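You operate a simulated robot arm through the tools that you are given. There is no shell and no other tool. Be economical: measure what you need, move in short steps, check, and stop when the job is done.

You run a simulated two-armed robot. Do the job below in one go: nothing can be reset, and whatever is moved stays where it is left.

TASK
Carry the blue cool box with both arms and set it on the top of the steel cart.
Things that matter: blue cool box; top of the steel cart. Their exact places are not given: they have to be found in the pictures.

The check looks at the end state, three seconds after you hand in, the way a careful person would. Anything else that was tipped, shoved, dropped, spilled or broken makes it a failure.

THE ROBOT
Two 6-joint arms with two-finger parallel grippers on one trunk, on a base that drives. Base frame: it is fixed to the floor where the robot stands at the start and does not move with it; the origin is under the middle of the robot, x ahead of it, y to its left, z up; the surface under the hand at the start is at about z = 720. Lengths are in mm, angles in degrees, forces in N, time in s.
The left shoulder is at the start at [280, 185, 1180], the right one opposite. With the tool pointing down near the work surface each hand reaches from about 160 to 880 mm from the robot's upright axis, wherever it stands, measured 20 degrees to its own side. Places, roughly: top of the steel cart [700, -1600, 700]. Payload 1.57 kg a hand.
Tool frame (each hand has its own): the origin (TCP) lies between the finger pads and is the grasp point; the fingertips stand 30 mm ahead of it; z points along the fingers, y is the line along which they close. The gripper opens to 80 mm. The fingers are 17 mm wide and 12 mm thick; the gripper's body (40 by 82 mm) begins 80 mm behind the TCP.
Orientation is told as [roll, pitch, yaw] about the base's x, y, z axes, in that order, counted from this pose: with the fingers straight down and closing along the base's y, the tool's x points along the base's -x, its y along +y and its z along -z.

THE INTERFACE
- The arms move only by the tool apply_moves. It takes "left_plan", "right_plan" or both (then of equal length, played together; a hand with none holds still); each is a list of rows, each an object (a shift or turn left out is 0, a gripper value left out holds the last) with "translation": the shift along the base's x, y, z in mm, a list of three; "rotation": the turn, a rotation vector about the base's x, y, z in degrees, a list of three; "hand": the finger opening in mm, from 0 to 80. In form: [{"translation": [x, y, z], "rotation": [ax, ay, az], "hand": hand}, ...]. A call has 1 to 10 rows; each row shifts and turns the commanded pose from where the row before left it. Each row takes 0.2 s and may step no farther than 50 mm and 8.6 degrees from the row before; otherwise, or with a gripper value out of range, the whole call is refused. Where a pose cannot be reached the arm comes as near as it can. A force on the tool above 40 N (or 10 N above the force at the start of the call, whichever is more), or a blocked arm, ends the call early, and 0.2 s more pass. The fingers move at their own pace (about 153 mm/s each) and stop on an object; they squeeze with about 26 N. The grip force told is the motor's: it shows also when the fingers shut on nothing. Time passes only in rows, and 0.2 s behind the last, so rows that do not move let the fingers close. It gives the time, the measured TCP pose, the force on the tool (base axes), the opening and the grip force at its end, in the units of the frame above (readings bear some noise), with the torque about the TCP (base axes, N m) and any sound that the robot's microphone picked up, and new pictures: "pictures" is both (left out), scene, wrist or none (wrist: the cameras of the hands that moved).
- Cameras (640 x 400 px; columns grow to the right, rows downward): "scene" is now at [216.7, -31.3, 1602.5]; the picture's right is [-0.48, -0.88, 0.00], its down [-0.78, 0.43, -0.45] and it looks along [0.40, -0.22, -0.89] (base axes); focal length 277 px, centre (320, 200). "left" rides on the left gripper at [72, 7, -122] in its tool frame; the picture's right is [-0.09, 1.00, 0.00], its down [-0.84, -0.08, -0.54] and it looks along [-0.54, -0.05, 0.84] (tool axes); focal length 238 px, centre (320, 200). "right" rides on the right gripper at [72, -7, -122] in its tool frame; the picture's right is [0.09, 1.00, 0.00], its down [-0.84, 0.08, -0.54] and it looks along [-0.54, 0.05, 0.84] (tool axes); focal length 238 px, centre (320, 200).
- move_column(by): slides the trunk up (or, below 0, down) by that many mm; the arms and the scene camera ride with it, the base frame stays. It gives what a move gives, with no picture.
- steer(legs): drives the robot by 1 to 6 legs, each [ahead, turn to the left] in mm and degrees, along the robot's own axes; the way and the turn of a leg run together, so that a leg with both is an arc; at most 1500 mm and 180 degrees a leg. The arms and the cameras ride along, it lands a little off, and it stops where it bumps. It gives what a move gives, and a new picture of the scene camera.
- head_to(pan, tilt): turns the head with the scene camera to pan (to the left, within 86 degrees either way) and tilt (down, from -29 to 69), counted from straight ahead of the robot. It gives what a move gives, and a new picture of the scene camera.
- measure_at(camera, pixels): for up to 12 pixels [column, row] of the newest picture of that camera ("zoom" is the newest enlarged one), the place [x, y, z] in the base frame of the surface seen there, good to about 2 mm. The clock stands still meanwhile.
- close_up(camera, box): a new picture of the part [left, top, right, bottom] of that camera's present view, enlarged. The clock stands still meanwhile.
- job_done(): hands the job in; it is judged then, once.

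Work in short steps. Measure before you move; look again where a grasp or a placing could have gone wrong, and mend it. You have 80 turns and 260 pictures in all, those below and enlarged ones among them. Open the grippers and draw the arms clear of the work before you hand the job in, unless the task says otherwise; then end with one line.

The tools are called after "Request:" by a JSON object that holds its "method" and its "body". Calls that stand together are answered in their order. apply_moves: Moves the arms, as the interface text tells. Its arguments: {"type":"object","properties":{"left_plan":{"type":"array","items":{"type":"object","properties":{"translation":{"type":"array","items":{"type":"number"}},"rotation":{"type":"array","items":{"type":"number"}},"hand":{"type":"number"}}}},"right_plan":{"type":"array","items":{"type":"object","properties":{"translation":{"type":"array","items":{"type":"number"}},"rotation":{"type":"array","items":{"type":"number"}},"hand":{"type":"number"}}}},"pictures":{"type":"string","enum":["both","scene","wrist","none"]}},"required":[]} The other tools are called the same way: move_column (by) slides the trunk up or down; steer (legs) drives the base; head_to (pan, tilt) turns the head that bears the scene camera; measure_at (camera, pixels) gives the place of the surface under pixels of a picture; close_up (camera, box) takes an enlarged picture of a part of a camera's view; job_done () hands the job in.

At the start:

```text
t: 0.0
left_tool_pos: [574.7, -2.5, 935.8]
left_tcp_rot: [0.0, 0.0, 0.0]
left_wrist_force: [0.4, -0.3, -0.2]
left_moment: [0.02, 0.0, -0.02]
left_grip_width: 80.1
left_gripper_force: 0.0
right_tool_pos: [462.5, -394.6, 987.0]
right_tcp_rot: [0.0, 0.0, 0.0]
right_wrist_force: [0.4, 0.0, 0.5]
right_moment: [0.0, 0.0, 0.03]
right_grip_width: 80.2
right_gripper_force: 0.1
trunk travel left (down, up): [-876.0, 114.0]
robot x, y, heading: [-2.7, 3.3, -0.2]
head pan, tilt: [-28.6, 63.0]
```

scene: 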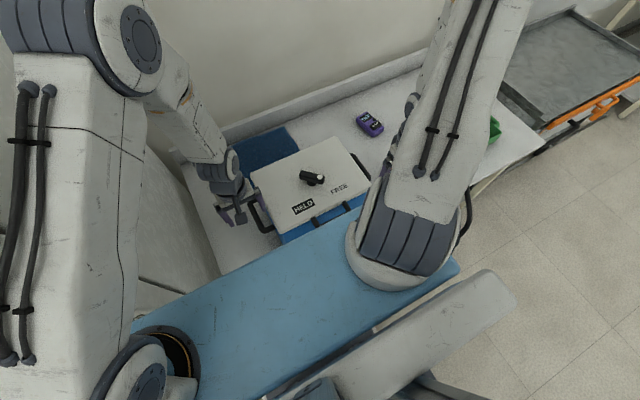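
right: 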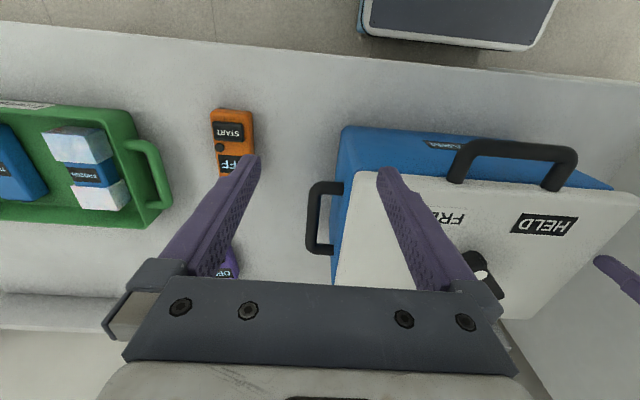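
left: 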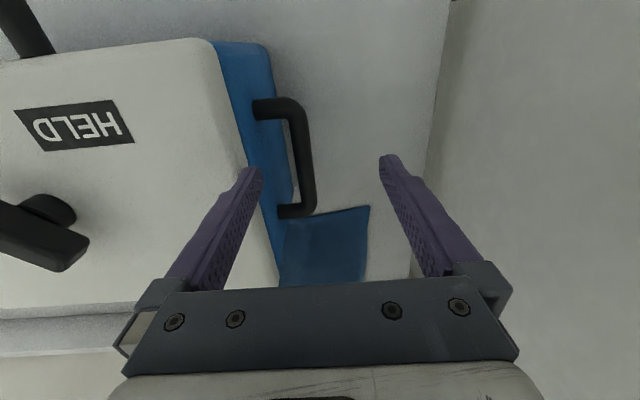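

The scene shows the cool box at about (310,185), with side handles and a HELD/FREE latch on its lid. I'll look closer before I measure.

Request:
{"method": "close_up", "body": {"camera": "scene", "box": [180, 80, 420, 230]}}

Request:
{"method": "close_up", "body": {"camera": "right", "box": [300, 110, 640, 323]}}

Request:
{"method": "measure_at", "body": {"camera": "right", "pixels": [[312, 218], [330, 185], [325, 250], [345, 135], [335, 270], [365, 185], [478, 265], [545, 225], [445, 215], [460, 165], [565, 170], [600, 60]]}}

Request:
{"method": "measure_at", "body": {"camera": "left", "pixels": [[306, 155], [280, 107], [297, 210], [265, 170], [240, 200], [320, 250], [350, 130], [430, 120], [45, 210], [40, 235], [500, 200], [200, 60]]}}

```text
2.67 times, centred on (300, 155) of scene
```

zoom: 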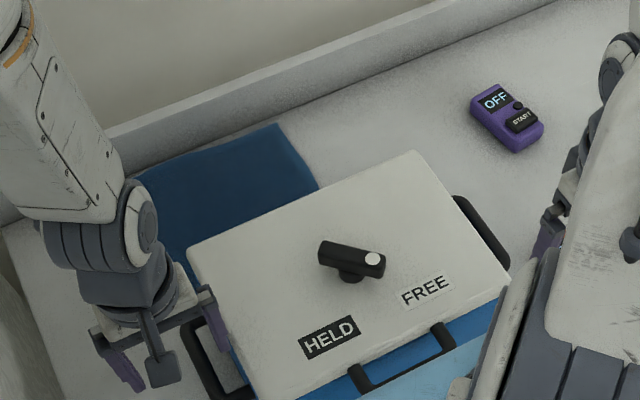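

```text
1.88 times, centred on (470, 216) of right
```

zoom: 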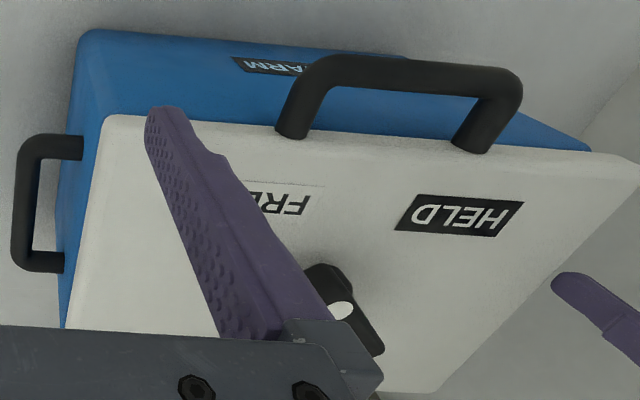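

```text
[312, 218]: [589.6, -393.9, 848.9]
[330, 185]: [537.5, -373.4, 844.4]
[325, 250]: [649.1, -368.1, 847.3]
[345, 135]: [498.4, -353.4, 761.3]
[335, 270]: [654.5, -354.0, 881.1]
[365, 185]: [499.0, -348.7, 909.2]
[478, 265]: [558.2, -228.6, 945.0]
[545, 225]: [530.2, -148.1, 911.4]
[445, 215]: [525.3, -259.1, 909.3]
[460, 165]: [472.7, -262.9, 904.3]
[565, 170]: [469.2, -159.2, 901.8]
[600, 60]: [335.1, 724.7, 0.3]
```

```text
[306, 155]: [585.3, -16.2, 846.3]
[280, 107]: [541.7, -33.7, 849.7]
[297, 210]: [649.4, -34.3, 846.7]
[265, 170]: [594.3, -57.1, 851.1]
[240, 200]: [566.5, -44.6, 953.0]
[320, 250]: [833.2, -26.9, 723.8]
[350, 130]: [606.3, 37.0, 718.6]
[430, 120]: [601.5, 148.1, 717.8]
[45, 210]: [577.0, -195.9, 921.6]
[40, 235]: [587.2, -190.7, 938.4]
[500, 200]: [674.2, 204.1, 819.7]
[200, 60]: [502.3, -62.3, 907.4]
```

The box spans about x 490–700, y −350…−60, with side handles at y≈−392 and −18, z≈847. I'll measure the latch, the light blue slab in front and the cart next.

Request:
{"method": "measure_at", "body": {"camera": "scene", "pixels": [[300, 300], [200, 320], [450, 270], [306, 174], [318, 178], [335, 190], [304, 207], [560, 60], [600, 50], [600, 110], [255, 200], [360, 165]]}}

Request:
{"method": "head_to", "body": {"pan": -65, "tilt": 40}}

Request:
{"method": "close_up", "body": {"camera": "left", "box": [0, 60, 320, 310]}}

```text
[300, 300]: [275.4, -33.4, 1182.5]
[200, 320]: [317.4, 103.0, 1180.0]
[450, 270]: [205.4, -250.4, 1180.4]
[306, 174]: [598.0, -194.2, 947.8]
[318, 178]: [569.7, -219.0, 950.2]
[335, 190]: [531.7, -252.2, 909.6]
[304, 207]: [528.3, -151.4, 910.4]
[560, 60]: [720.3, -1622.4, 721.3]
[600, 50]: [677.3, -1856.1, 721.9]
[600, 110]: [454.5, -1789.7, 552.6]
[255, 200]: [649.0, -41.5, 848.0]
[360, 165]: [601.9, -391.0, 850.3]
```

```text
t: 1.0
left_tool_pos: [574.1, -1.8, 936.3]
left_tcp_rot: [0.0, 0.0, 0.0]
left_wrist_force: [0.4, 0.5, 0.7]
left_moment: [0.02, 0.01, 0.01]
left_grip_width: 80.2
left_gripper_force: 0.0
right_tool_pos: [464.0, -395.8, 987.4]
right_tcp_rot: [-0.1, 0.0, 0.1]
right_wrist_force: [-0.5, -0.3, 0.2]
right_moment: [0.0, 0.02, -0.01]
right_grip_width: 80.0
right_gripper_force: 0.0
trunk travel left (down, up): [-876.0, 114.0]
robot x, y, heading: [0.4, 2.4, -0.2]
head pan, tilt: [-65.0, 40.0]
```

scene: 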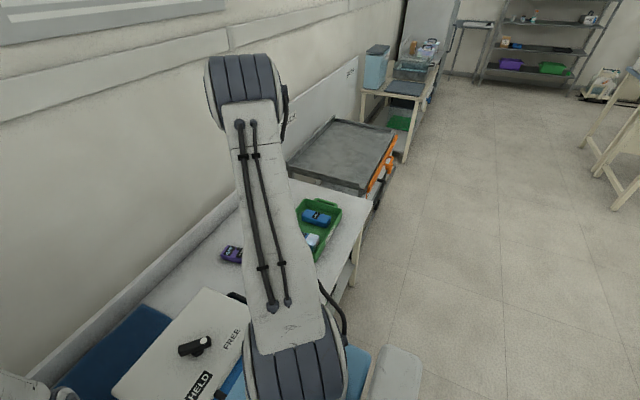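

```text
1.60 times, centred on (160, 185) of left
```

zoom: 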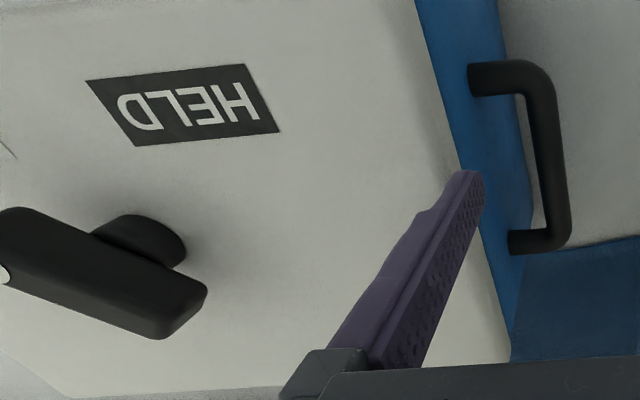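

The lever's white dot points at FREE. The cart has an orange part on its side at about (385,165), which may be a brake, so I'll zoom in on it and measure the cart.

Request:
{"method": "close_up", "body": {"camera": "scene", "box": [280, 100, 440, 220]}}

Request:
{"method": "measure_at", "body": {"camera": "scene", "pixels": [[333, 120], [395, 132], [290, 165], [367, 188], [345, 155], [385, 165], [378, 185], [405, 88], [370, 205], [355, 270], [320, 205], [300, 250]]}}

```text
3.33 times, centred on (360, 160) of scene
```

zoom: 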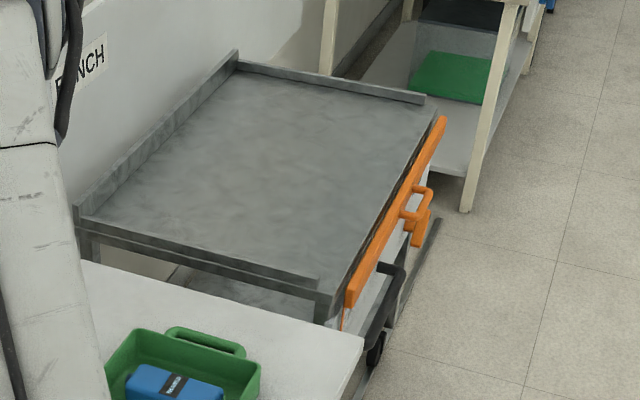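

```text
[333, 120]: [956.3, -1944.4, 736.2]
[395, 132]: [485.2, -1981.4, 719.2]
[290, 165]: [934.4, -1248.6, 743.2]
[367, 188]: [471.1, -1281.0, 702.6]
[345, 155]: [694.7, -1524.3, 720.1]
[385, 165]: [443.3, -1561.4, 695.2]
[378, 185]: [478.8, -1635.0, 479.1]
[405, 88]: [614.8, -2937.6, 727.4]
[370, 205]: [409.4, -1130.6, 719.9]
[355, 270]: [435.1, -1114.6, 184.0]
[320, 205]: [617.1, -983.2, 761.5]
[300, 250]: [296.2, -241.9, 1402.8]
```

The cart top is clear: x 470–940, y −1260…−1960, z≈721, with low rims. The lid latch points at FREE, so I'll turn it to HELD with the right hand before carrying. First I'll hover above it at yaw 45.

Request:
{"method": "apply_moves", "body": {"right_plan": [{"translation": [0, 0, 45]}, {"translation": [0, 0, 45]}, {"translation": [19, 31, 0], "rotation": [0, 0, 7.5]}, {"translation": [19, 31, 0], "rotation": [0, 0, 7.5]}, {"translation": [19, 31, 0], "rotation": [0, 0, 7.5]}, {"translation": [19, 31, 0], "rotation": [0, 0, 7.5]}, {"translation": [19, 31, 0], "rotation": [0, 0, 7.5]}, {"translation": [20, 34, 0], "rotation": [0, 0, 7.5]}], "pictures": "wrist"}}

Request:
{"method": "head_to", "body": {"pan": -22, "tilt": 60}}

```text
t: 2.8
left_tool_pos: [572.6, -1.9, 936.4]
left_tcp_rot: [0.0, 0.0, 0.0]
left_wrist_force: [-0.2, 0.1, -0.2]
left_moment: [0.03, -0.04, -0.02]
left_grip_width: 80.1
left_gripper_force: 0.1
right_tool_pos: [578.8, -206.2, 1078.2]
right_tcp_rot: [-0.1, 0.0, 45.1]
right_wrist_force: [1.1, -0.3, 0.4]
right_moment: [-0.01, 0.03, 0.01]
right_grip_width: 80.0
right_gripper_force: 0.1
trunk travel left (down, up): [-876.0, 114.0]
robot x, y, heading: [-1.4, -1.2, 0.3]
head pan, tilt: [-65.0, 40.0]
```

right: 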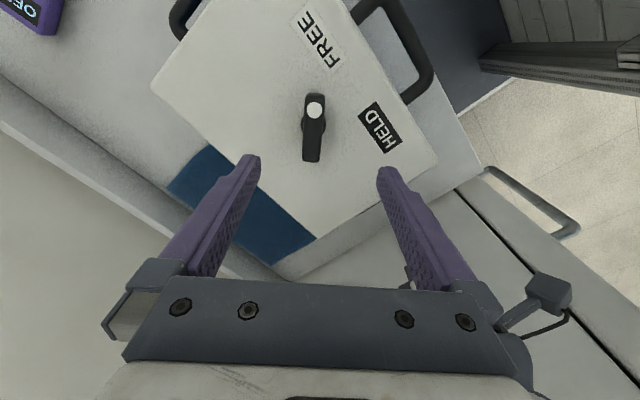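

```text
t: 3.9
left_tool_pos: [573.1, -2.8, 935.8]
left_tcp_rot: [0.0, 0.0, 0.0]
left_wrist_force: [0.3, -0.3, -1.1]
left_moment: [0.01, -0.02, 0.06]
left_grip_width: 80.0
left_gripper_force: 0.1
right_tool_pos: [578.6, -206.4, 1077.1]
right_tcp_rot: [0.0, 0.0, 45.0]
right_wrist_force: [0.4, 0.2, 0.2]
right_moment: [0.0, 0.02, -0.03]
right_grip_width: 79.9
right_gripper_force: 0.0
trunk travel left (down, up): [-876.0, 114.0]
robot x, y, heading: [0.4, 0.1, -0.1]
head pan, tilt: [-22.0, 60.0]
```

scene: 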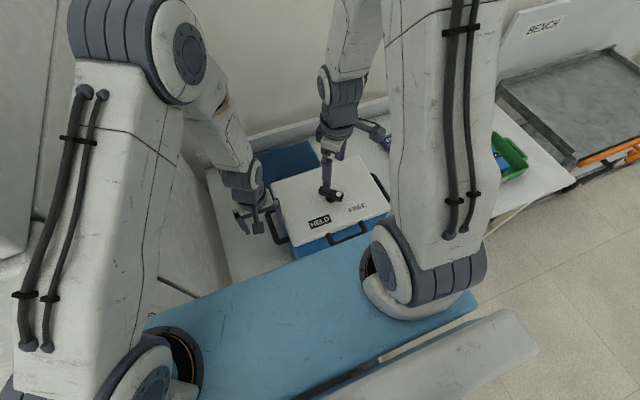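

The right view shows the lever running from the dot end (315,110) to the other end (312,155), well aligned with the hand. I'll measure it exactly.

Request:
{"method": "measure_at", "body": {"camera": "right", "pixels": [[315, 110], [312, 130], [311, 152], [305, 130], [320, 130], [311, 160], [305, 115], [322, 122], [318, 45], [380, 127]]}}

Request:
{"method": "close_up", "body": {"camera": "right", "box": [260, 70, 370, 180]}}

```text
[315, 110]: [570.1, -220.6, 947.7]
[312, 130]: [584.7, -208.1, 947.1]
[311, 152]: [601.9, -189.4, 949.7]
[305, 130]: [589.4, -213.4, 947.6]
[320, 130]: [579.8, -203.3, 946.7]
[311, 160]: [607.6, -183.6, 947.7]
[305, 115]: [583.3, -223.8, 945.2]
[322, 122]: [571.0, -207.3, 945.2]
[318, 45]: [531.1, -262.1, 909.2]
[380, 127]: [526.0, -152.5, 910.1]
```

```text
3.64 times, centred on (315, 125) of right
```

zoom: 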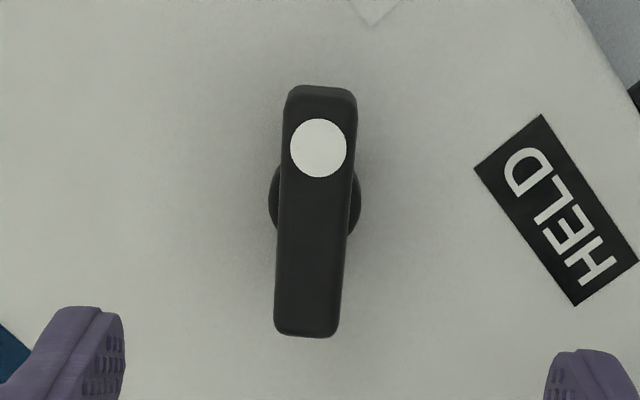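

The lever centre is about (585,−206), lying at 45° with its top at z 948. I'll descend to grip it.

Request:
{"method": "apply_moves", "body": {"right_plan": [{"translation": [6, 0, -40], "hand": 60}, {"translation": [0, 0, -40]}, {"translation": [0, 0, -30]}, {"translation": [0, 0, -18]}, {"hand": 0}, {}, {}], "pictures": "wrist"}}

```text
t: 5.5
left_tool_pos: [573.6, -3.1, 936.0]
left_tcp_rot: [0.0, 0.0, 0.0]
left_wrist_force: [0.2, 0.1, 0.2]
left_moment: [0.01, 0.03, -0.02]
left_grip_width: 80.3
left_gripper_force: 0.1
right_tool_pos: [585.2, -205.1, 948.8]
right_tcp_rot: [0.0, -0.1, 45.0]
right_wrist_force: [3.0, 0.1, 0.9]
right_moment: [0.15, -0.2, -0.06]
right_grip_width: 29.3
right_gripper_force: 26.0
trunk travel left (down, up): [-876.0, 114.0]
robot x, y, heading: [-0.5, -2.1, -0.3]
head pan, tilt: [-22.0, 60.0]
```

right: 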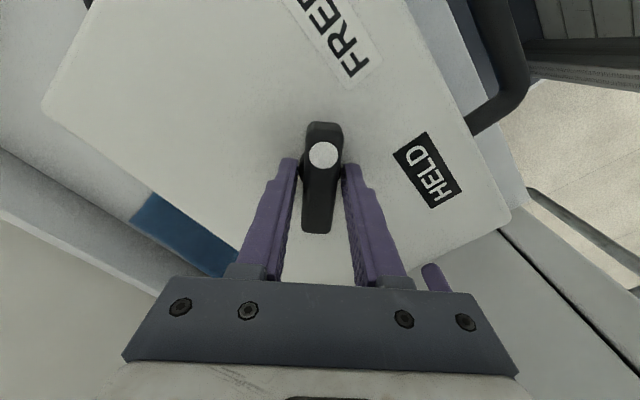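

The fingers closed at 29 mm, on the round hub rather than the bar. I'll open a little, rise 14 mm and grip the lever itself.

Request:
{"method": "apply_moves", "body": {"right_plan": [{"hand": 50}, {"translation": [0, 0, 14]}, {"hand": 0}, {}, {}], "pictures": "wrist"}}

```text
t: 6.7
left_tool_pos: [573.7, -2.4, 936.3]
left_tcp_rot: [0.0, 0.0, 0.0]
left_wrist_force: [0.1, -0.2, 0.1]
left_moment: [-0.01, -0.05, 0.0]
left_grip_width: 80.2
left_gripper_force: 0.0
right_tool_pos: [584.8, -204.1, 963.0]
right_tcp_rot: [0.0, 0.0, 45.0]
right_wrist_force: [-1.3, 0.5, 2.6]
right_moment: [-0.03, 0.05, 0.0]
right_grip_width: 20.4
right_gripper_force: 26.1
trunk travel left (down, up): [-876.0, 114.0]
robot x, y, heading: [0.8, -0.9, -0.0]
head pan, tilt: [-22.0, 60.0]
```

right: 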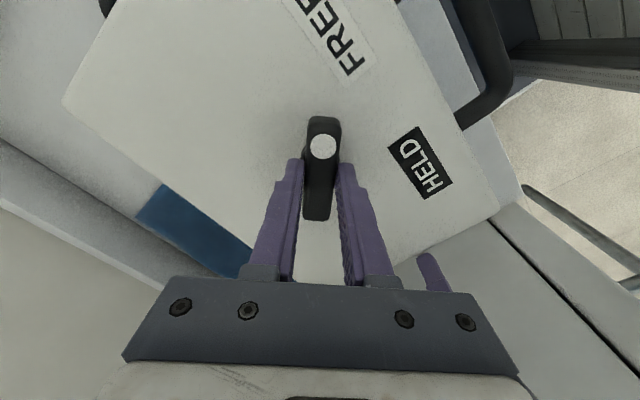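

Now it grips the bar at 20 mm. I'll turn it −60° first and check the reaction.

Request:
{"method": "apply_moves", "body": {"right_plan": [{"rotation": [0, 0, -8]}, {"rotation": [0, 0, -8]}, {"rotation": [0, 0, -8]}, {"rotation": [0, 0, -8]}, {"rotation": [0, 0, -8]}, {"rotation": [0, 0, -8]}, {"rotation": [0, 0, -8]}, {"rotation": [0, 0, -8]}], "pictures": "wrist"}}

```text
t: 8.5
left_tool_pos: [573.0, -2.0, 935.8]
left_tcp_rot: [0.1, 0.0, -0.1]
left_wrist_force: [-0.3, -0.2, -0.4]
left_moment: [0.0, 0.01, 0.02]
left_grip_width: 80.1
left_gripper_force: 0.1
right_tool_pos: [583.9, -206.1, 962.1]
right_tcp_rot: [0.0, 0.0, -19.2]
right_wrist_force: [1.5, 0.7, -1.1]
right_moment: [0.05, 0.02, -0.01]
right_grip_width: 20.9
right_gripper_force: 26.3
trunk travel left (down, up): [-876.0, 114.0]
robot x, y, heading: [3.4, -1.2, 0.1]
head pan, tilt: [-22.0, 60.0]
```

right: 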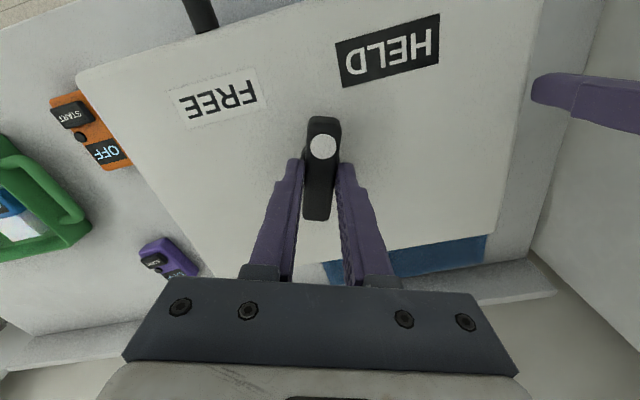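

The lever turns freely with almost no reaction force. I'll go the remaining −26°.

Request:
{"method": "apply_moves", "body": {"right_plan": [{"rotation": [0, 0, -8.5]}, {"rotation": [0, 0, -8.5]}, {"rotation": [0, 0, -8.5]}, {}], "pictures": "wrist"}}

```text
t: 9.5
left_tool_pos: [573.1, -2.1, 935.7]
left_tcp_rot: [0.0, 0.0, 0.0]
left_wrist_force: [-0.1, -0.8, -0.8]
left_moment: [0.0, 0.02, 0.02]
left_grip_width: 79.9
left_gripper_force: 0.0
right_tool_pos: [584.9, -205.7, 962.8]
right_tcp_rot: [-0.1, 0.1, -44.7]
right_wrist_force: [-0.8, 3.2, 0.8]
right_moment: [0.04, -0.03, -0.03]
right_grip_width: 20.6
right_gripper_force: 25.5
trunk travel left (down, up): [-876.0, 114.0]
robot x, y, heading: [-2.4, 1.5, 0.1]
head pan, tilt: [-22.0, 60.0]
```

right: 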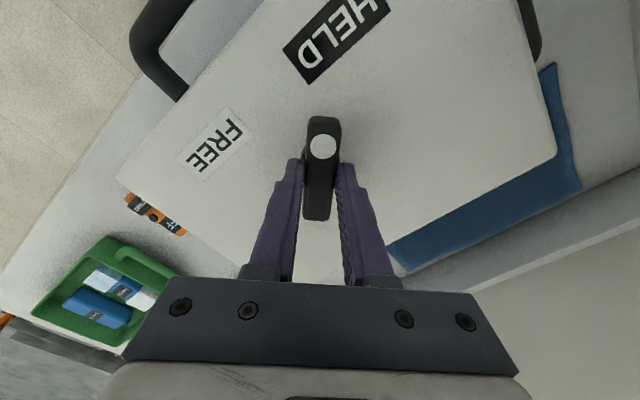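

The lever now points at HELD. I'll release, rise, turn back to yaw 0 and move out over the right handle at (592,−391). The left hand goes over its own handle at (592,−18).

Request:
{"method": "apply_moves", "body": {"right_plan": [{"hand": 50}, {}, {"translation": [0, 0, 40]}, {"translation": [0, 0, 40]}, {"translation": [1, -31, 0], "rotation": [0, 0, 7.5], "hand": 80}, {"translation": [1, -31, 0], "rotation": [0, 0, 7.5]}, {"translation": [1, -31, 0], "rotation": [0, 0, 7.5]}, {"translation": [1, -31, 0], "rotation": [0, 0, 7.5]}, {"translation": [1, -31, 0], "rotation": [0, 0, 7.5]}, {"translation": [2, -31, 0], "rotation": [0, 0, 7.5]}], "left_plan": [{}, {}, {"translation": [0, 0, 40]}, {"translation": [0, 0, 40]}, {}, {}, {}, {}, {"translation": [10, -8, 0]}, {"translation": [10, -8, 0]}], "pictures": "both"}}

```text
t: 11.7
left_tool_pos: [595.5, -18.6, 1017.8]
left_tcp_rot: [0.0, 0.1, 0.0]
left_wrist_force: [-0.5, 1.1, 0.3]
left_moment: [-0.01, 0.0, -0.01]
left_grip_width: 80.2
left_gripper_force: 0.1
right_tool_pos: [591.4, -390.9, 1043.8]
right_tcp_rot: [0.0, 0.0, 0.6]
right_wrist_force: [-0.2, -0.5, 0.8]
right_moment: [0.01, 0.01, -0.02]
right_grip_width: 80.0
right_gripper_force: 0.0
trunk travel left (down, up): [-876.0, 114.0]
robot x, y, heading: [-1.3, -0.4, 0.0]
head pan, tilt: [-22.0, 60.0]
```

scene: 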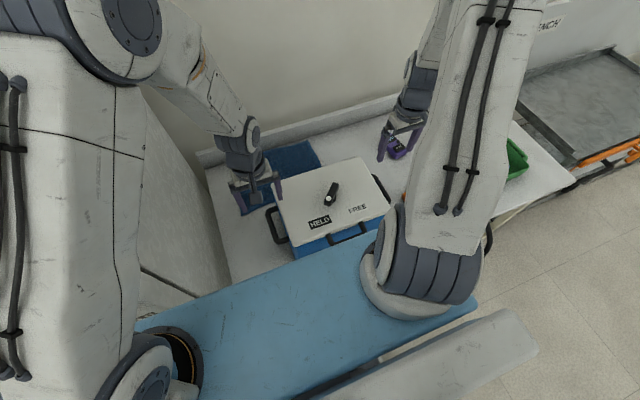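
right: 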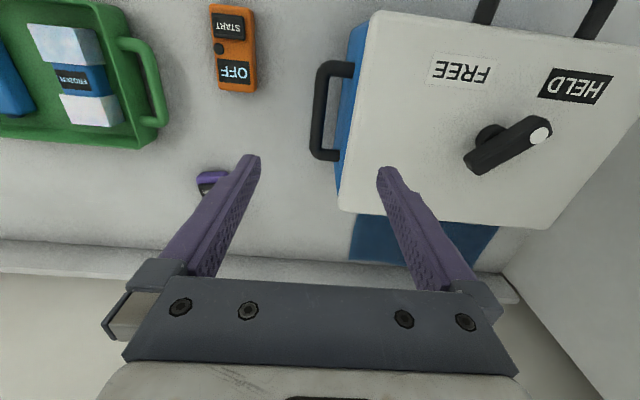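
left: 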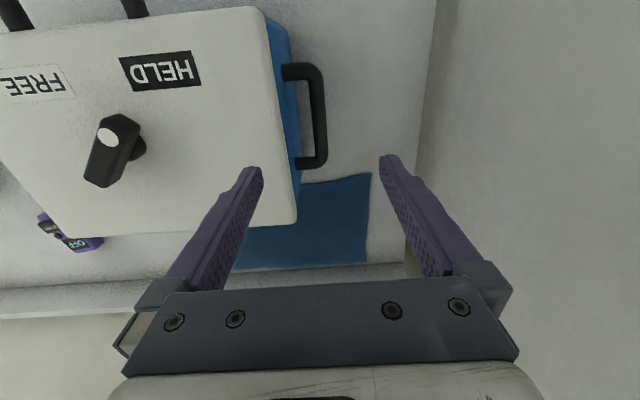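

The latch points at HELD and both hands hover over the side handles. Next I'll measure the handle bars and the box edges.

Request:
{"method": "measure_at", "body": {"camera": "right", "pixels": [[318, 105], [318, 90], [313, 130], [324, 105], [335, 69], [328, 152], [345, 110], [362, 60], [338, 200], [545, 220]]}}

Request:
{"method": "measure_at", "body": {"camera": "left", "pixels": [[319, 110], [313, 110], [320, 130], [300, 71], [310, 162], [290, 110], [275, 90], [295, 215], [330, 195], [365, 175], [310, 230]]}}

```text
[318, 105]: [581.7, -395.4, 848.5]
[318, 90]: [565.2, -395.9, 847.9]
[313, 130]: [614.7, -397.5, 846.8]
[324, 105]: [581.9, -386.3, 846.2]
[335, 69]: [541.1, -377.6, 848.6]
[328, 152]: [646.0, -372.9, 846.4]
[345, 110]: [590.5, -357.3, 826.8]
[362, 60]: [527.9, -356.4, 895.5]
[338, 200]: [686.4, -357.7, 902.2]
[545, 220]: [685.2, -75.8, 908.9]
```

```text
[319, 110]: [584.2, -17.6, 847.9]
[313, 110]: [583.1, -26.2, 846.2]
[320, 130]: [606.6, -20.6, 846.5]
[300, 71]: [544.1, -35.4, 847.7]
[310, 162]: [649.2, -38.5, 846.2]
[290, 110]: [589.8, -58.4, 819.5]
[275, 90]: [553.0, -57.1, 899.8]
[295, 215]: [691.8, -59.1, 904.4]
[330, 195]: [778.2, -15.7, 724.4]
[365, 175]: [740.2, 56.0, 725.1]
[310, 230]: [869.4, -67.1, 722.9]
```

Bar centres are at y −392 and −20, z≈841, with the box sides at −357 and −57. I'll set a 34 mm opening so the inner fingers fit the gaps, then descend to just above the bars.

Request:
{"method": "apply_moves", "body": {"right_plan": [{"translation": [2.6, -1, -46], "hand": 34}, {"translation": [0, 0, -46]}, {"translation": [0, 0, -40]}, {}], "left_plan": [{"translation": [-1.5, -1.4, -36], "hand": 34}, {"translation": [0, 0, -36]}, {"translation": [0, 0, -34]}, {}], "pictures": "wrist"}}

```text
t: 12.7
left_tool_pos: [592.7, -18.6, 912.1]
left_tcp_rot: [0.0, 0.1, 0.0]
left_wrist_force: [-0.3, 0.4, 0.2]
left_moment: [0.0, -0.04, 0.01]
left_grip_width: 34.1
left_gripper_force: 0.0
right_tool_pos: [593.7, -394.2, 912.6]
right_tcp_rot: [0.0, 0.0, 0.5]
right_wrist_force: [1.0, -0.6, -0.7]
right_moment: [0.0, -0.02, -0.01]
right_grip_width: 34.1
right_gripper_force: 0.2
trunk travel left (down, up): [-876.0, 114.0]
robot x, y, heading: [2.9, 0.8, 0.1]
head pan, tilt: [-22.0, 60.0]
```

right: 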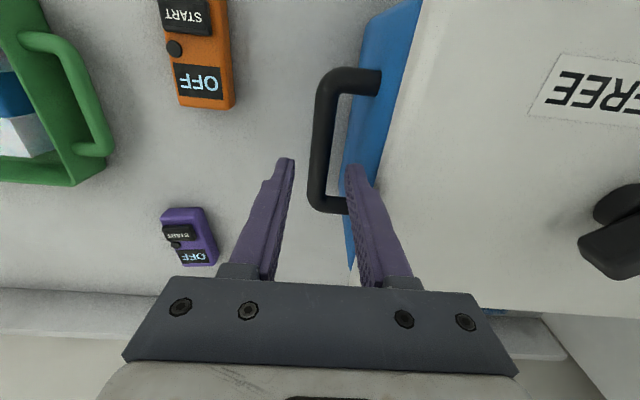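
left: 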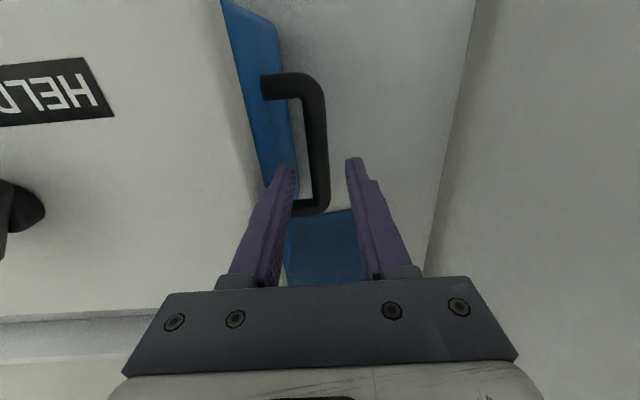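

The fingers straddle the bars. I'll re-measure bars and fingertips before the last drop.

Request:
{"method": "measure_at", "body": {"camera": "right", "pixels": [[327, 130], [317, 130], [337, 130], [312, 170], [290, 165], [352, 170]]}}

Request:
{"method": "measure_at", "body": {"camera": "left", "pixels": [[318, 130], [308, 130], [327, 130], [324, 170], [350, 165], [284, 168]]}}

```text
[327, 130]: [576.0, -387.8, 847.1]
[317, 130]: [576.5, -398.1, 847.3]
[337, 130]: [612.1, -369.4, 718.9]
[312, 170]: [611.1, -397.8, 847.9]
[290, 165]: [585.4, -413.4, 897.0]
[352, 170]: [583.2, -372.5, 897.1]
```

```text
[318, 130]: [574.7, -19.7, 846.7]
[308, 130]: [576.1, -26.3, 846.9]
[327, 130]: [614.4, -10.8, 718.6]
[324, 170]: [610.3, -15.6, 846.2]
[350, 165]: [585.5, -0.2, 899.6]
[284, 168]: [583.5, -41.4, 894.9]
```

Bar centres are confirmed at −392.5 and −20. I'll lower 70 mm and close.

Request:
{"method": "apply_moves", "body": {"right_plan": [{"translation": [0, 1.5, -25]}, {"translation": [0, 0, -25]}, {"translation": [0, 0, -20]}, {}, {"hand": 0}, {}, {}], "left_plan": [{"translation": [0, -1.4, -25]}, {"translation": [0, 0, -25]}, {"translation": [0, 0, -20]}, {}, {"hand": 0}, {}, {}], "pictures": "wrist"}}

```text
t: 14.3
left_tool_pos: [590.5, -21.8, 842.1]
left_tcp_rot: [0.2, 0.2, 0.1]
left_wrist_force: [2.3, 31.5, 6.9]
left_moment: [0.05, -0.19, -0.05]
left_grip_width: 17.4
left_gripper_force: 26.4
right_tool_pos: [596.3, -392.6, 841.6]
right_tcp_rot: [-0.2, -0.3, 0.4]
right_wrist_force: [1.3, -31.1, 0.5]
right_moment: [-0.06, -0.09, -0.21]
right_grip_width: 17.4
right_gripper_force: 26.3
trunk travel left (down, up): [-876.0, 114.0]
robot x, y, heading: [-1.5, 1.9, 0.3]
head pan, tilt: [-22.0, 60.0]
```

right: 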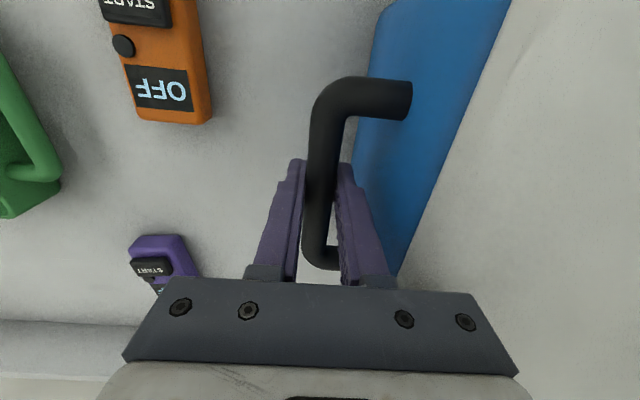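
left: 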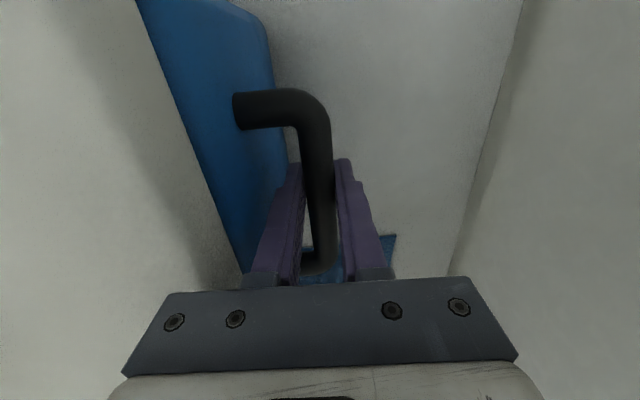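

Both bars are gripped at 17.4 mm. The hands load each other by about 31 N along y, so I'll ease the left hand 1 mm outward and see.

Request:
{"method": "apply_moves", "body": {"left_plan": [{"translation": [0, 1, 0]}, {}], "right_plan": [{}, {}], "pictures": "none"}}

```text
t: 14.9
left_tool_pos: [591.6, -20.0, 840.6]
left_tcp_rot: [0.2, 0.2, 0.0]
left_wrist_force: [0.3, 29.2, 13.2]
left_moment: [0.15, 0.37, -0.02]
left_grip_width: 17.5
left_gripper_force: 25.9
right_tool_pos: [596.3, -392.7, 841.9]
right_tcp_rot: [-0.2, -0.4, 0.4]
right_wrist_force: [2.1, -34.2, 0.9]
right_moment: [0.02, 0.27, -0.23]
right_grip_width: 17.6
right_gripper_force: 26.1
trunk travel left (down, up): [-876.0, 114.0]
robot x, y, heading: [-1.2, -3.9, -0.2]
head pan, tilt: [-22.0, 60.0]
```

There's little change, so I'll ease both hands 1.5 mm outward and re-read.

Request:
{"method": "apply_moves", "body": {"left_plan": [{"translation": [0, 1.5, 0]}, {}], "right_plan": [{"translation": [0, -1.5, 0]}, {}], "pictures": "none"}}

```text
t: 15.5
left_tool_pos: [590.6, -19.5, 841.9]
left_tcp_rot: [-0.1, 0.0, -0.1]
left_wrist_force: [-6.9, 13.8, 14.6]
left_moment: [0.12, 0.36, -0.23]
left_grip_width: 17.6
left_gripper_force: 25.9
right_tool_pos: [593.3, -392.6, 841.0]
right_tcp_rot: [-0.1, -0.1, 0.5]
right_wrist_force: [1.7, -16.0, -0.1]
right_moment: [-0.08, -0.77, -0.4]
right_grip_width: 17.7
right_gripper_force: 25.9
trunk travel left (down, up): [-876.0, 114.0]
robot x, y, heading: [-1.1, 1.3, -0.1]
head pan, tilt: [-22.0, 60.0]
```

The load halved, so outward is right. One more millimetre each, then a 20 mm test lift.

Request:
{"method": "apply_moves", "body": {"left_plan": [{"translation": [0, 1.2, 0]}, {}, {"translation": [0, 0, 5]}, {"translation": [0, 0, 5]}, {"translation": [0, 0, 10]}, {}], "right_plan": [{"translation": [0, -1.2, 0]}, {}, {"translation": [0, 0, 5]}, {"translation": [0, 0, 5]}, {"translation": [0, 0, 10]}, {}], "pictures": "both"}}

```text
t: 16.9
left_tool_pos: [595.5, -19.2, 860.1]
left_tcp_rot: [-0.3, -0.4, -0.2]
left_wrist_force: [-2.6, -36.4, -4.8]
left_moment: [-0.06, 0.04, -0.41]
left_grip_width: 17.9
left_gripper_force: 26.2
right_tool_pos: [592.9, -391.2, 860.9]
right_tcp_rot: [0.3, 0.4, 0.6]
right_wrist_force: [2.0, 36.7, -4.4]
right_moment: [0.04, -0.04, -0.47]
right_grip_width: 17.9
right_gripper_force: 26.3
trunk travel left (down, up): [-876.0, 114.0]
robot x, y, heading: [1.0, 0.9, 0.2]
head pan, tilt: [-22.0, 60.0]
```

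scene: 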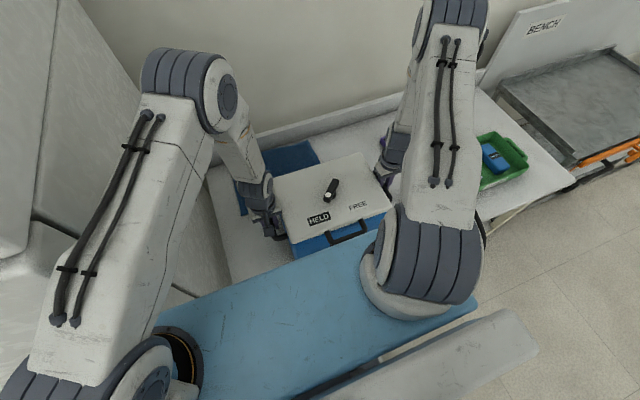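
right: 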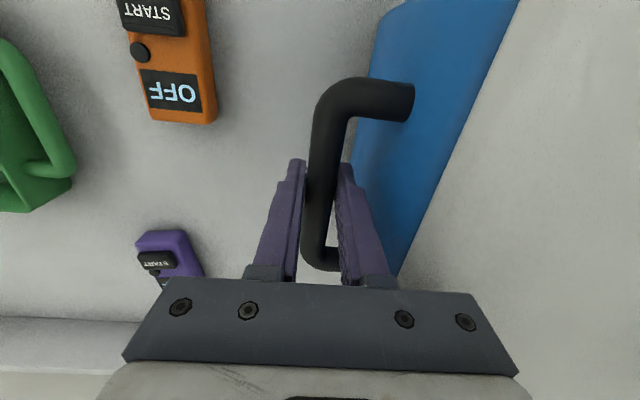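
left: 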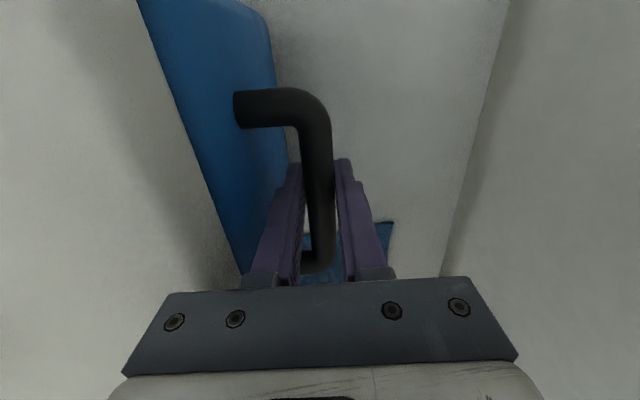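

It lifted at about 0.5 kg per hand, but the hands now pull apart by 36 N. I'll ease them 0.8 mm inward and check the lid height.

Request:
{"method": "apply_moves", "body": {"left_plan": [{"translation": [0, -0.8, 0]}, {}], "right_plan": [{"translation": [0, 0.8, 0]}, {}], "pictures": "scene"}}

Request:
{"method": "measure_at", "body": {"camera": "scene", "pixels": [[285, 185], [300, 230], [375, 205], [355, 165], [345, 232]]}}

```text
t: 17.5
left_tool_pos: [595.1, -18.2, 860.4]
left_tcp_rot: [-0.1, -0.3, -0.1]
left_wrist_force: [-2.4, -34.6, -4.0]
left_moment: [-0.07, -0.34, -0.28]
left_grip_width: 17.8
left_gripper_force: 25.7
right_tool_pos: [592.8, -392.5, 861.1]
right_tcp_rot: [0.2, 0.3, 0.5]
right_wrist_force: [1.8, 34.5, -4.1]
right_moment: [0.05, 0.34, -0.45]
right_grip_width: 18.0
right_gripper_force: 26.1
trunk travel left (down, up): [-876.0, 114.0]
robot x, y, heading: [-0.9, -1.0, -0.1]
head pan, tilt: [-22.0, 60.0]
```

scene: 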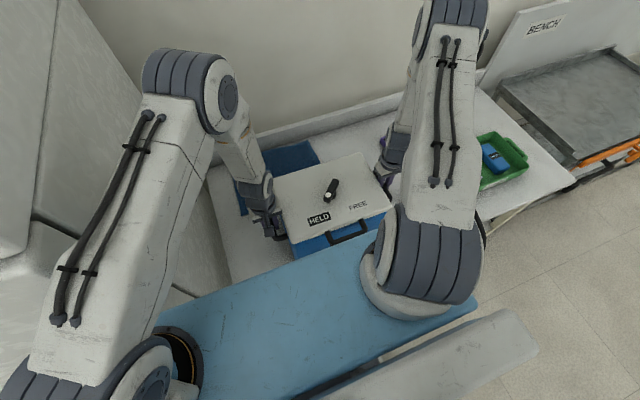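

```text
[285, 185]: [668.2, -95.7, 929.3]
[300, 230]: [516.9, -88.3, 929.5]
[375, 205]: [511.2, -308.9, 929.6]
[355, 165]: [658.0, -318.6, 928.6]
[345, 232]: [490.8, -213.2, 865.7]
```

The box is up 20 mm and level (lid z≈929 at all corners). I'll ease in another 1.2 mm each to shed the tension.

Request:
{"method": "apply_moves", "body": {"left_plan": [{"translation": [0, -1.2, 0]}, {}], "right_plan": [{"translation": [0, 1.2, 0]}, {}], "pictures": "none"}}

```text
t: 18.1
left_tool_pos: [593.4, -19.4, 861.2]
left_tcp_rot: [0.0, -0.1, 0.0]
left_wrist_force: [-1.8, -21.7, -3.8]
left_moment: [-0.06, -0.61, -0.15]
left_grip_width: 17.6
left_gripper_force: 25.7
right_tool_pos: [593.7, -392.0, 861.5]
right_tcp_rot: [0.0, -0.1, 0.4]
right_wrist_force: [0.6, 21.5, -3.1]
right_moment: [0.08, 0.64, -0.27]
right_grip_width: 17.8
right_gripper_force: 25.8
trunk travel left (down, up): [-876.0, 114.0]
robot x, y, heading: [2.3, 0.6, -0.3]
head pan, tilt: [-22.0, 60.0]
```

I'll ease in another 1.2 mm each, then raise the whole trunk by 100 mm so the arms keep their relation.

Request:
{"method": "apply_moves", "body": {"left_plan": [{"translation": [0, -1.2, 0]}, {}], "right_plan": [{"translation": [0, 1.2, 0]}, {}], "pictures": "none"}}

Request:
{"method": "move_column", "body": {"by": 100}}

```text
t: 18.7
left_tool_pos: [592.0, -20.4, 858.5]
left_tcp_rot: [0.1, 0.2, 0.1]
left_wrist_force: [-0.3, -4.7, -4.6]
left_moment: [-0.05, -0.46, 0.06]
left_grip_width: 17.5
left_gripper_force: 26.3
right_tool_pos: [594.8, -390.9, 861.6]
right_tcp_rot: [-0.1, -0.2, 0.5]
right_wrist_force: [0.3, 4.9, -3.5]
right_moment: [0.02, 0.49, -0.14]
right_grip_width: 17.7
right_gripper_force: 25.9
trunk travel left (down, up): [-876.0, 114.0]
robot x, y, heading: [-0.4, 0.7, -0.2]
head pan, tilt: [-22.0, 60.0]
```

```text
t: 20.1
left_tool_pos: [592.2, -20.2, 958.2]
left_tcp_rot: [0.1, 0.1, 0.1]
left_wrist_force: [-1.4, 16.8, -4.0]
left_moment: [0.05, 0.28, -0.15]
left_grip_width: 17.6
left_gripper_force: 25.6
right_tool_pos: [595.3, -393.7, 960.3]
right_tcp_rot: [-0.1, -0.1, 0.4]
right_wrist_force: [1.2, -17.5, -3.8]
right_moment: [0.01, -0.28, -0.29]
right_grip_width: 17.6
right_gripper_force: 25.6
trunk travel left (down, up): [-976.0, 14.0]
robot x, y, heading: [-2.5, -1.3, -0.3]
head pan, tilt: [-22.0, 60.0]
```

The grip is steady. Before driving I'll look right and left for clearance.

Request:
{"method": "head_to", "body": {"pan": -86, "tilt": 25}}

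Request:
{"method": "head_to", "body": {"pan": 86, "tilt": 35}}

```text
t: 21.4
left_tool_pos: [591.9, -19.6, 958.4]
left_tcp_rot: [0.1, 0.3, 0.0]
left_wrist_force: [-1.0, 31.5, -4.9]
left_moment: [0.06, -0.34, -0.01]
left_grip_width: 17.8
left_gripper_force: 26.3
right_tool_pos: [595.1, -391.6, 961.0]
right_tcp_rot: [-0.1, -0.1, 0.7]
right_wrist_force: [0.3, -31.2, -3.5]
right_moment: [0.0, 0.33, -0.14]
right_grip_width: 17.7
right_gripper_force: 25.7
trunk travel left (down, up): [-976.0, 14.0]
robot x, y, heading: [-1.7, 1.2, -0.1]
head pan, tilt: [-85.9, 25.0]
```

scene: 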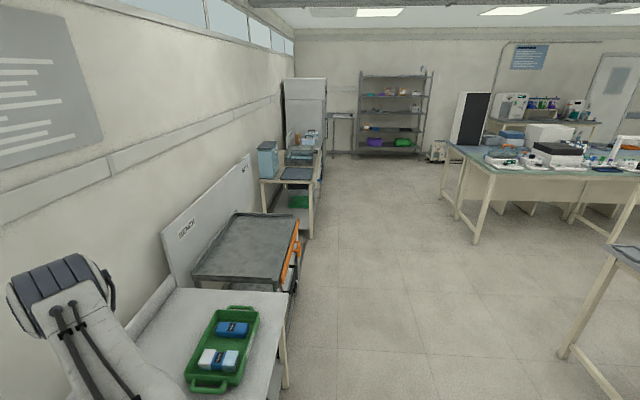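

```text
t: 24.0
left_tool_pos: [590.4, -19.9, 959.3]
left_tcp_rot: [0.2, 0.3, 0.0]
left_wrist_force: [-0.7, 30.7, -3.6]
left_moment: [0.02, 0.04, 0.02]
left_grip_width: 17.7
left_gripper_force: 25.6
right_tool_pos: [595.7, -391.2, 960.1]
right_tcp_rot: [-0.2, -0.2, 0.5]
right_wrist_force: [1.5, -31.1, -3.5]
right_moment: [-0.02, -0.04, -0.18]
right_grip_width: 17.6
right_gripper_force: 25.8
trunk travel left (down, up): [-976.0, 14.0]
robot x, y, heading: [0.7, -1.0, 0.1]
head pan, tilt: [85.9, 35.0]
```

scene: 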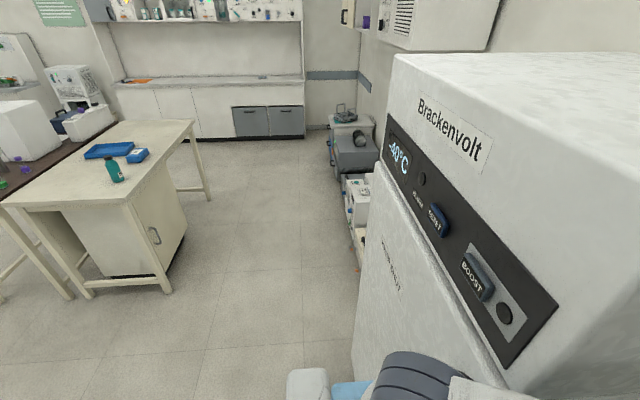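

There's a freezer close on the left and tables behind. I'll measure their edges to plan the way.

Request:
{"method": "measure_at", "body": {"camera": "scene", "pixels": [[390, 70], [505, 365], [370, 260], [365, 330], [165, 285], [85, 285], [195, 195], [130, 195], [420, 375], [300, 385]]}}

Request:
{"method": "head_to", "body": {"pan": -86, "tilt": 45}}

```text
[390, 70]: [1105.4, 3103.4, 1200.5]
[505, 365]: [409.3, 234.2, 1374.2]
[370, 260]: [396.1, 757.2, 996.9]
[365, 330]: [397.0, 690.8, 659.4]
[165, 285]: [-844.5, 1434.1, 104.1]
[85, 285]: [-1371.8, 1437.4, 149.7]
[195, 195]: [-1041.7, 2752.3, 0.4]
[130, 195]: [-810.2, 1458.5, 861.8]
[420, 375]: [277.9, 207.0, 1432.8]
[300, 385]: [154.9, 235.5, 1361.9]
```

```text
t: 26.6
left_tool_pos: [590.0, -20.3, 959.6]
left_tcp_rot: [0.2, 0.3, -0.1]
left_wrist_force: [-1.6, 30.3, -4.8]
left_moment: [0.07, 0.04, -0.02]
left_grip_width: 17.6
left_gripper_force: 25.8
right_tool_pos: [595.8, -391.4, 961.4]
right_tcp_rot: [-0.1, -0.2, 0.5]
right_wrist_force: [1.7, -30.0, -3.5]
right_moment: [-0.03, -0.04, -0.19]
right_grip_width: 17.5
right_gripper_force: 26.5
trunk travel left (down, up): [-976.0, 14.0]
robot x, y, heading: [1.0, 1.4, 0.0]
head pan, tilt: [-85.9, 45.0]
```

scene: 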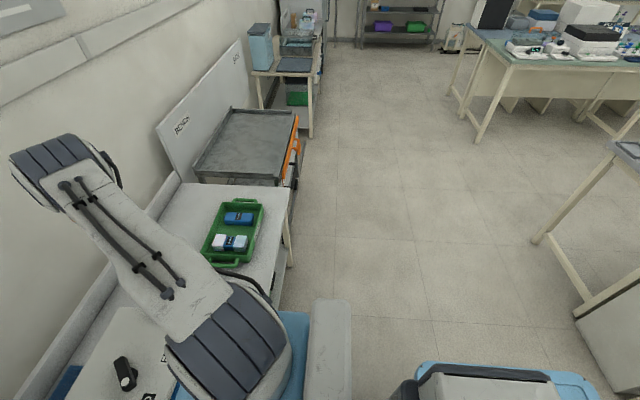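

I'll measure the table at the right rear and the blue/grey item at (500,385).

Request:
{"method": "measure_at", "body": {"camera": "scene", "pixels": [[620, 150], [540, 240], [585, 315], [605, 380], [480, 375], [420, 395], [330, 320], [475, 140], [290, 265], [300, 120], [430, 340]]}}

```text
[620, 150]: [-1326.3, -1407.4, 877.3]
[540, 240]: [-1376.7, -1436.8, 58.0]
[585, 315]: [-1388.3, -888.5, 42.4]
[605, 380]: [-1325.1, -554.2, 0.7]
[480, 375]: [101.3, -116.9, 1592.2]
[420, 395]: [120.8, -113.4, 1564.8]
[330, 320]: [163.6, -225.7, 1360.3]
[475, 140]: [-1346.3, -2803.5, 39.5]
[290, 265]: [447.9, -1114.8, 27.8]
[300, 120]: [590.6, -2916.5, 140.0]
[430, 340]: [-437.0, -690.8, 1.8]
```

The aisle is clear from x −1320 to 400. I'll ease the squeeze a bit, then back up 450 mm.

Request:
{"method": "apply_moves", "body": {"left_plan": [{"translation": [0, 1, 0]}, {}], "right_plan": [{"translation": [0, -1, 0]}, {}], "pictures": "none"}}

Request:
{"method": "head_to", "body": {"pan": -20, "tilt": 50}}

Request:
{"method": "steer", "body": {"legs": [[-225, 0], [-225, 0]]}}

```text
t: 27.2
left_tool_pos: [592.8, -20.2, 958.9]
left_tcp_rot: [0.1, 0.2, -0.1]
left_wrist_force: [-1.7, 21.4, -4.5]
left_moment: [0.01, 0.61, -0.21]
left_grip_width: 17.7
left_gripper_force: 25.9
right_tool_pos: [595.4, -390.7, 961.3]
right_tcp_rot: [-0.1, -0.1, 0.5]
right_wrist_force: [1.9, -21.9, -3.5]
right_moment: [-0.03, -0.59, -0.41]
right_grip_width: 17.7
right_gripper_force: 25.4
trunk travel left (down, up): [-976.0, 14.0]
robot x, y, heading: [-0.9, -2.9, 0.1]
head pan, tilt: [-85.9, 45.0]
```

```text
t: 28.6
left_tool_pos: [591.8, -19.5, 958.8]
left_tcp_rot: [0.0, 0.1, 0.0]
left_wrist_force: [-2.2, 21.2, -4.1]
left_moment: [0.03, 0.08, -0.18]
left_grip_width: 17.8
left_gripper_force: 26.1
right_tool_pos: [593.4, -392.5, 962.3]
right_tcp_rot: [0.0, 0.0, 0.5]
right_wrist_force: [1.8, -21.6, -3.1]
right_moment: [-0.03, -0.08, -0.31]
right_grip_width: 17.9
right_gripper_force: 25.9
trunk travel left (down, up): [-976.0, 14.0]
robot x, y, heading: [1.2, -2.8, -0.2]
head pan, tilt: [-20.0, 50.0]
```

scene: 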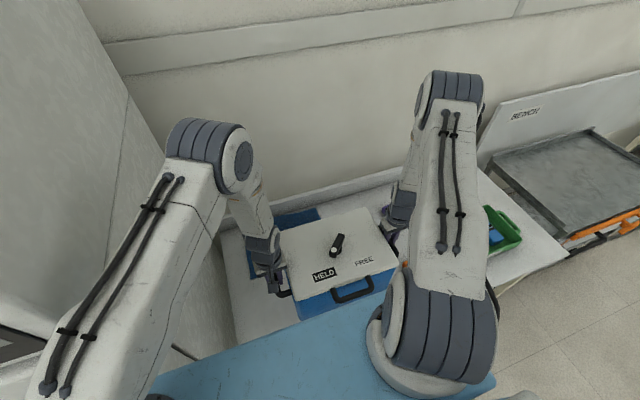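

```text
t: 31.6
left_tool_pos: [142.2, -18.7, 958.7]
left_tcp_rot: [0.1, 0.1, 0.2]
left_wrist_force: [-1.9, 21.5, -4.7]
left_moment: [0.01, 0.05, -0.18]
left_grip_width: 17.7
left_gripper_force: 25.6
right_tool_pos: [145.8, -390.3, 961.0]
right_tcp_rot: [0.0, 0.1, 0.7]
right_wrist_force: [1.4, -20.3, -4.2]
right_moment: [0.01, 0.01, -0.33]
right_grip_width: 17.5
right_gripper_force: 26.0
trunk travel left (down, up): [-976.0, 14.0]
robot x, y, heading: [-450.9, -1.5, 0.4]
head pan, tilt: [-20.0, 50.0]
```

scene: 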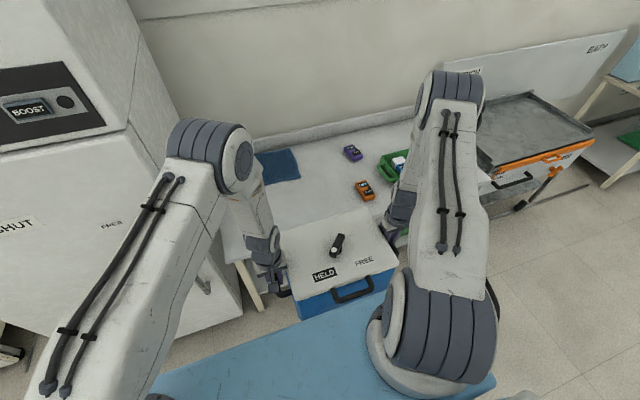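

The backup was clean and nothing was disturbed. I'll zoom in on the cart front with the orange bar and lever.

Request:
{"method": "close_up", "body": {"camera": "scene", "box": [470, 80, 620, 220]}}

Request:
{"method": "steer", "body": {"legs": [[0, -45], [0, -45]]}}

```text
2.86 times, centred on (545, 150) of scene
```

zoom: 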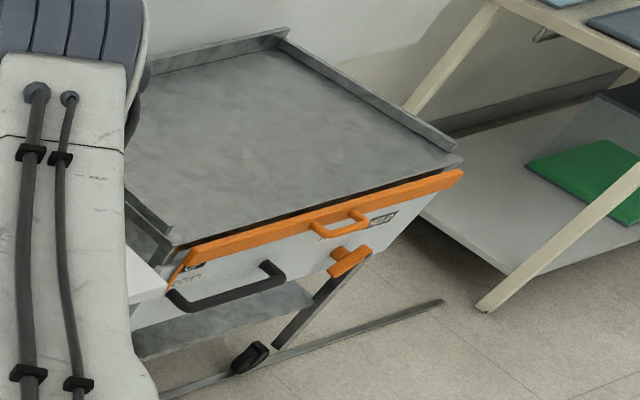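

```text
t: 36.1
left_tool_pos: [-471.2, -592.1, 957.7]
left_tcp_rot: [0.0, 0.0, -90.1]
left_wrist_force: [3.1, 1.8, -3.7]
left_moment: [0.04, 0.0, -0.14]
left_grip_width: 17.7
left_gripper_force: 26.2
right_tool_pos: [-844.1, -594.4, 961.0]
right_tcp_rot: [0.0, 0.0, -89.7]
right_wrist_force: [-3.2, -1.3, -3.7]
right_moment: [-0.02, -0.02, -0.34]
right_grip_width: 17.6
right_gripper_force: 26.2
trunk travel left (down, up): [-976.0, 14.0]
robot x, y, heading: [-451.1, -1.1, -90.2]
head pan, tilt: [-20.0, 50.0]
```

scene: 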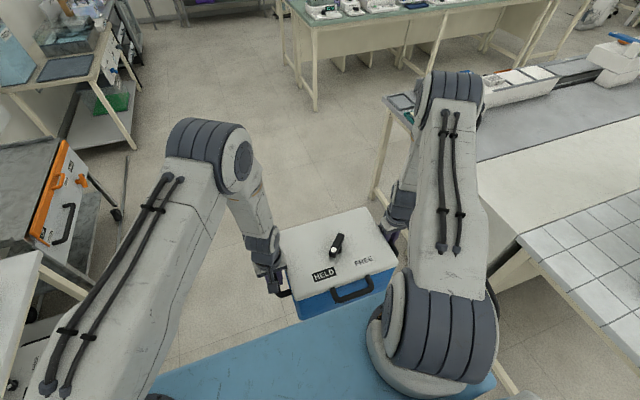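

The turn is done and the load is steady. The right-hand tables look near, so I'll measure their edges and zoom on the cart's front plate.

Request:
{"method": "measure_at", "body": {"camera": "scene", "pixels": [[395, 110], [520, 245], [382, 190], [470, 75], [316, 105], [22, 240], [95, 270], [515, 240]]}}

Request:
{"method": "close_up", "body": {"camera": "scene", "box": [0, 130, 140, 260]}}

```text
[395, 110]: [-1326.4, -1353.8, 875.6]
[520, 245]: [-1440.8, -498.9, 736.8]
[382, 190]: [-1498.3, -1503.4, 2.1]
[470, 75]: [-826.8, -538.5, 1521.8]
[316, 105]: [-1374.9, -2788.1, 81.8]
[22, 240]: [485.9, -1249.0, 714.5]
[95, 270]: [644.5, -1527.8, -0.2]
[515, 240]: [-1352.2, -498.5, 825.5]
```

```text
3.08 times, centred on (70, 195) of scene
```

zoom: 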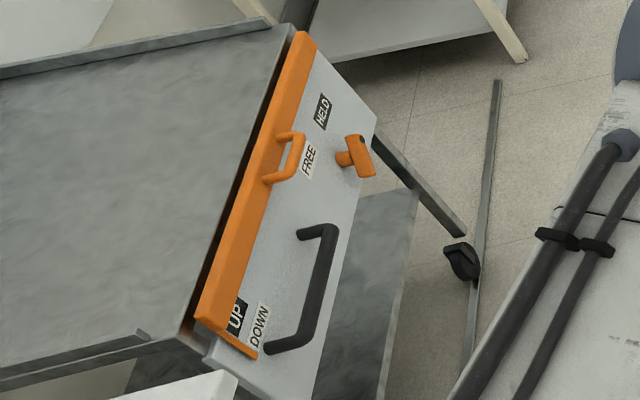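

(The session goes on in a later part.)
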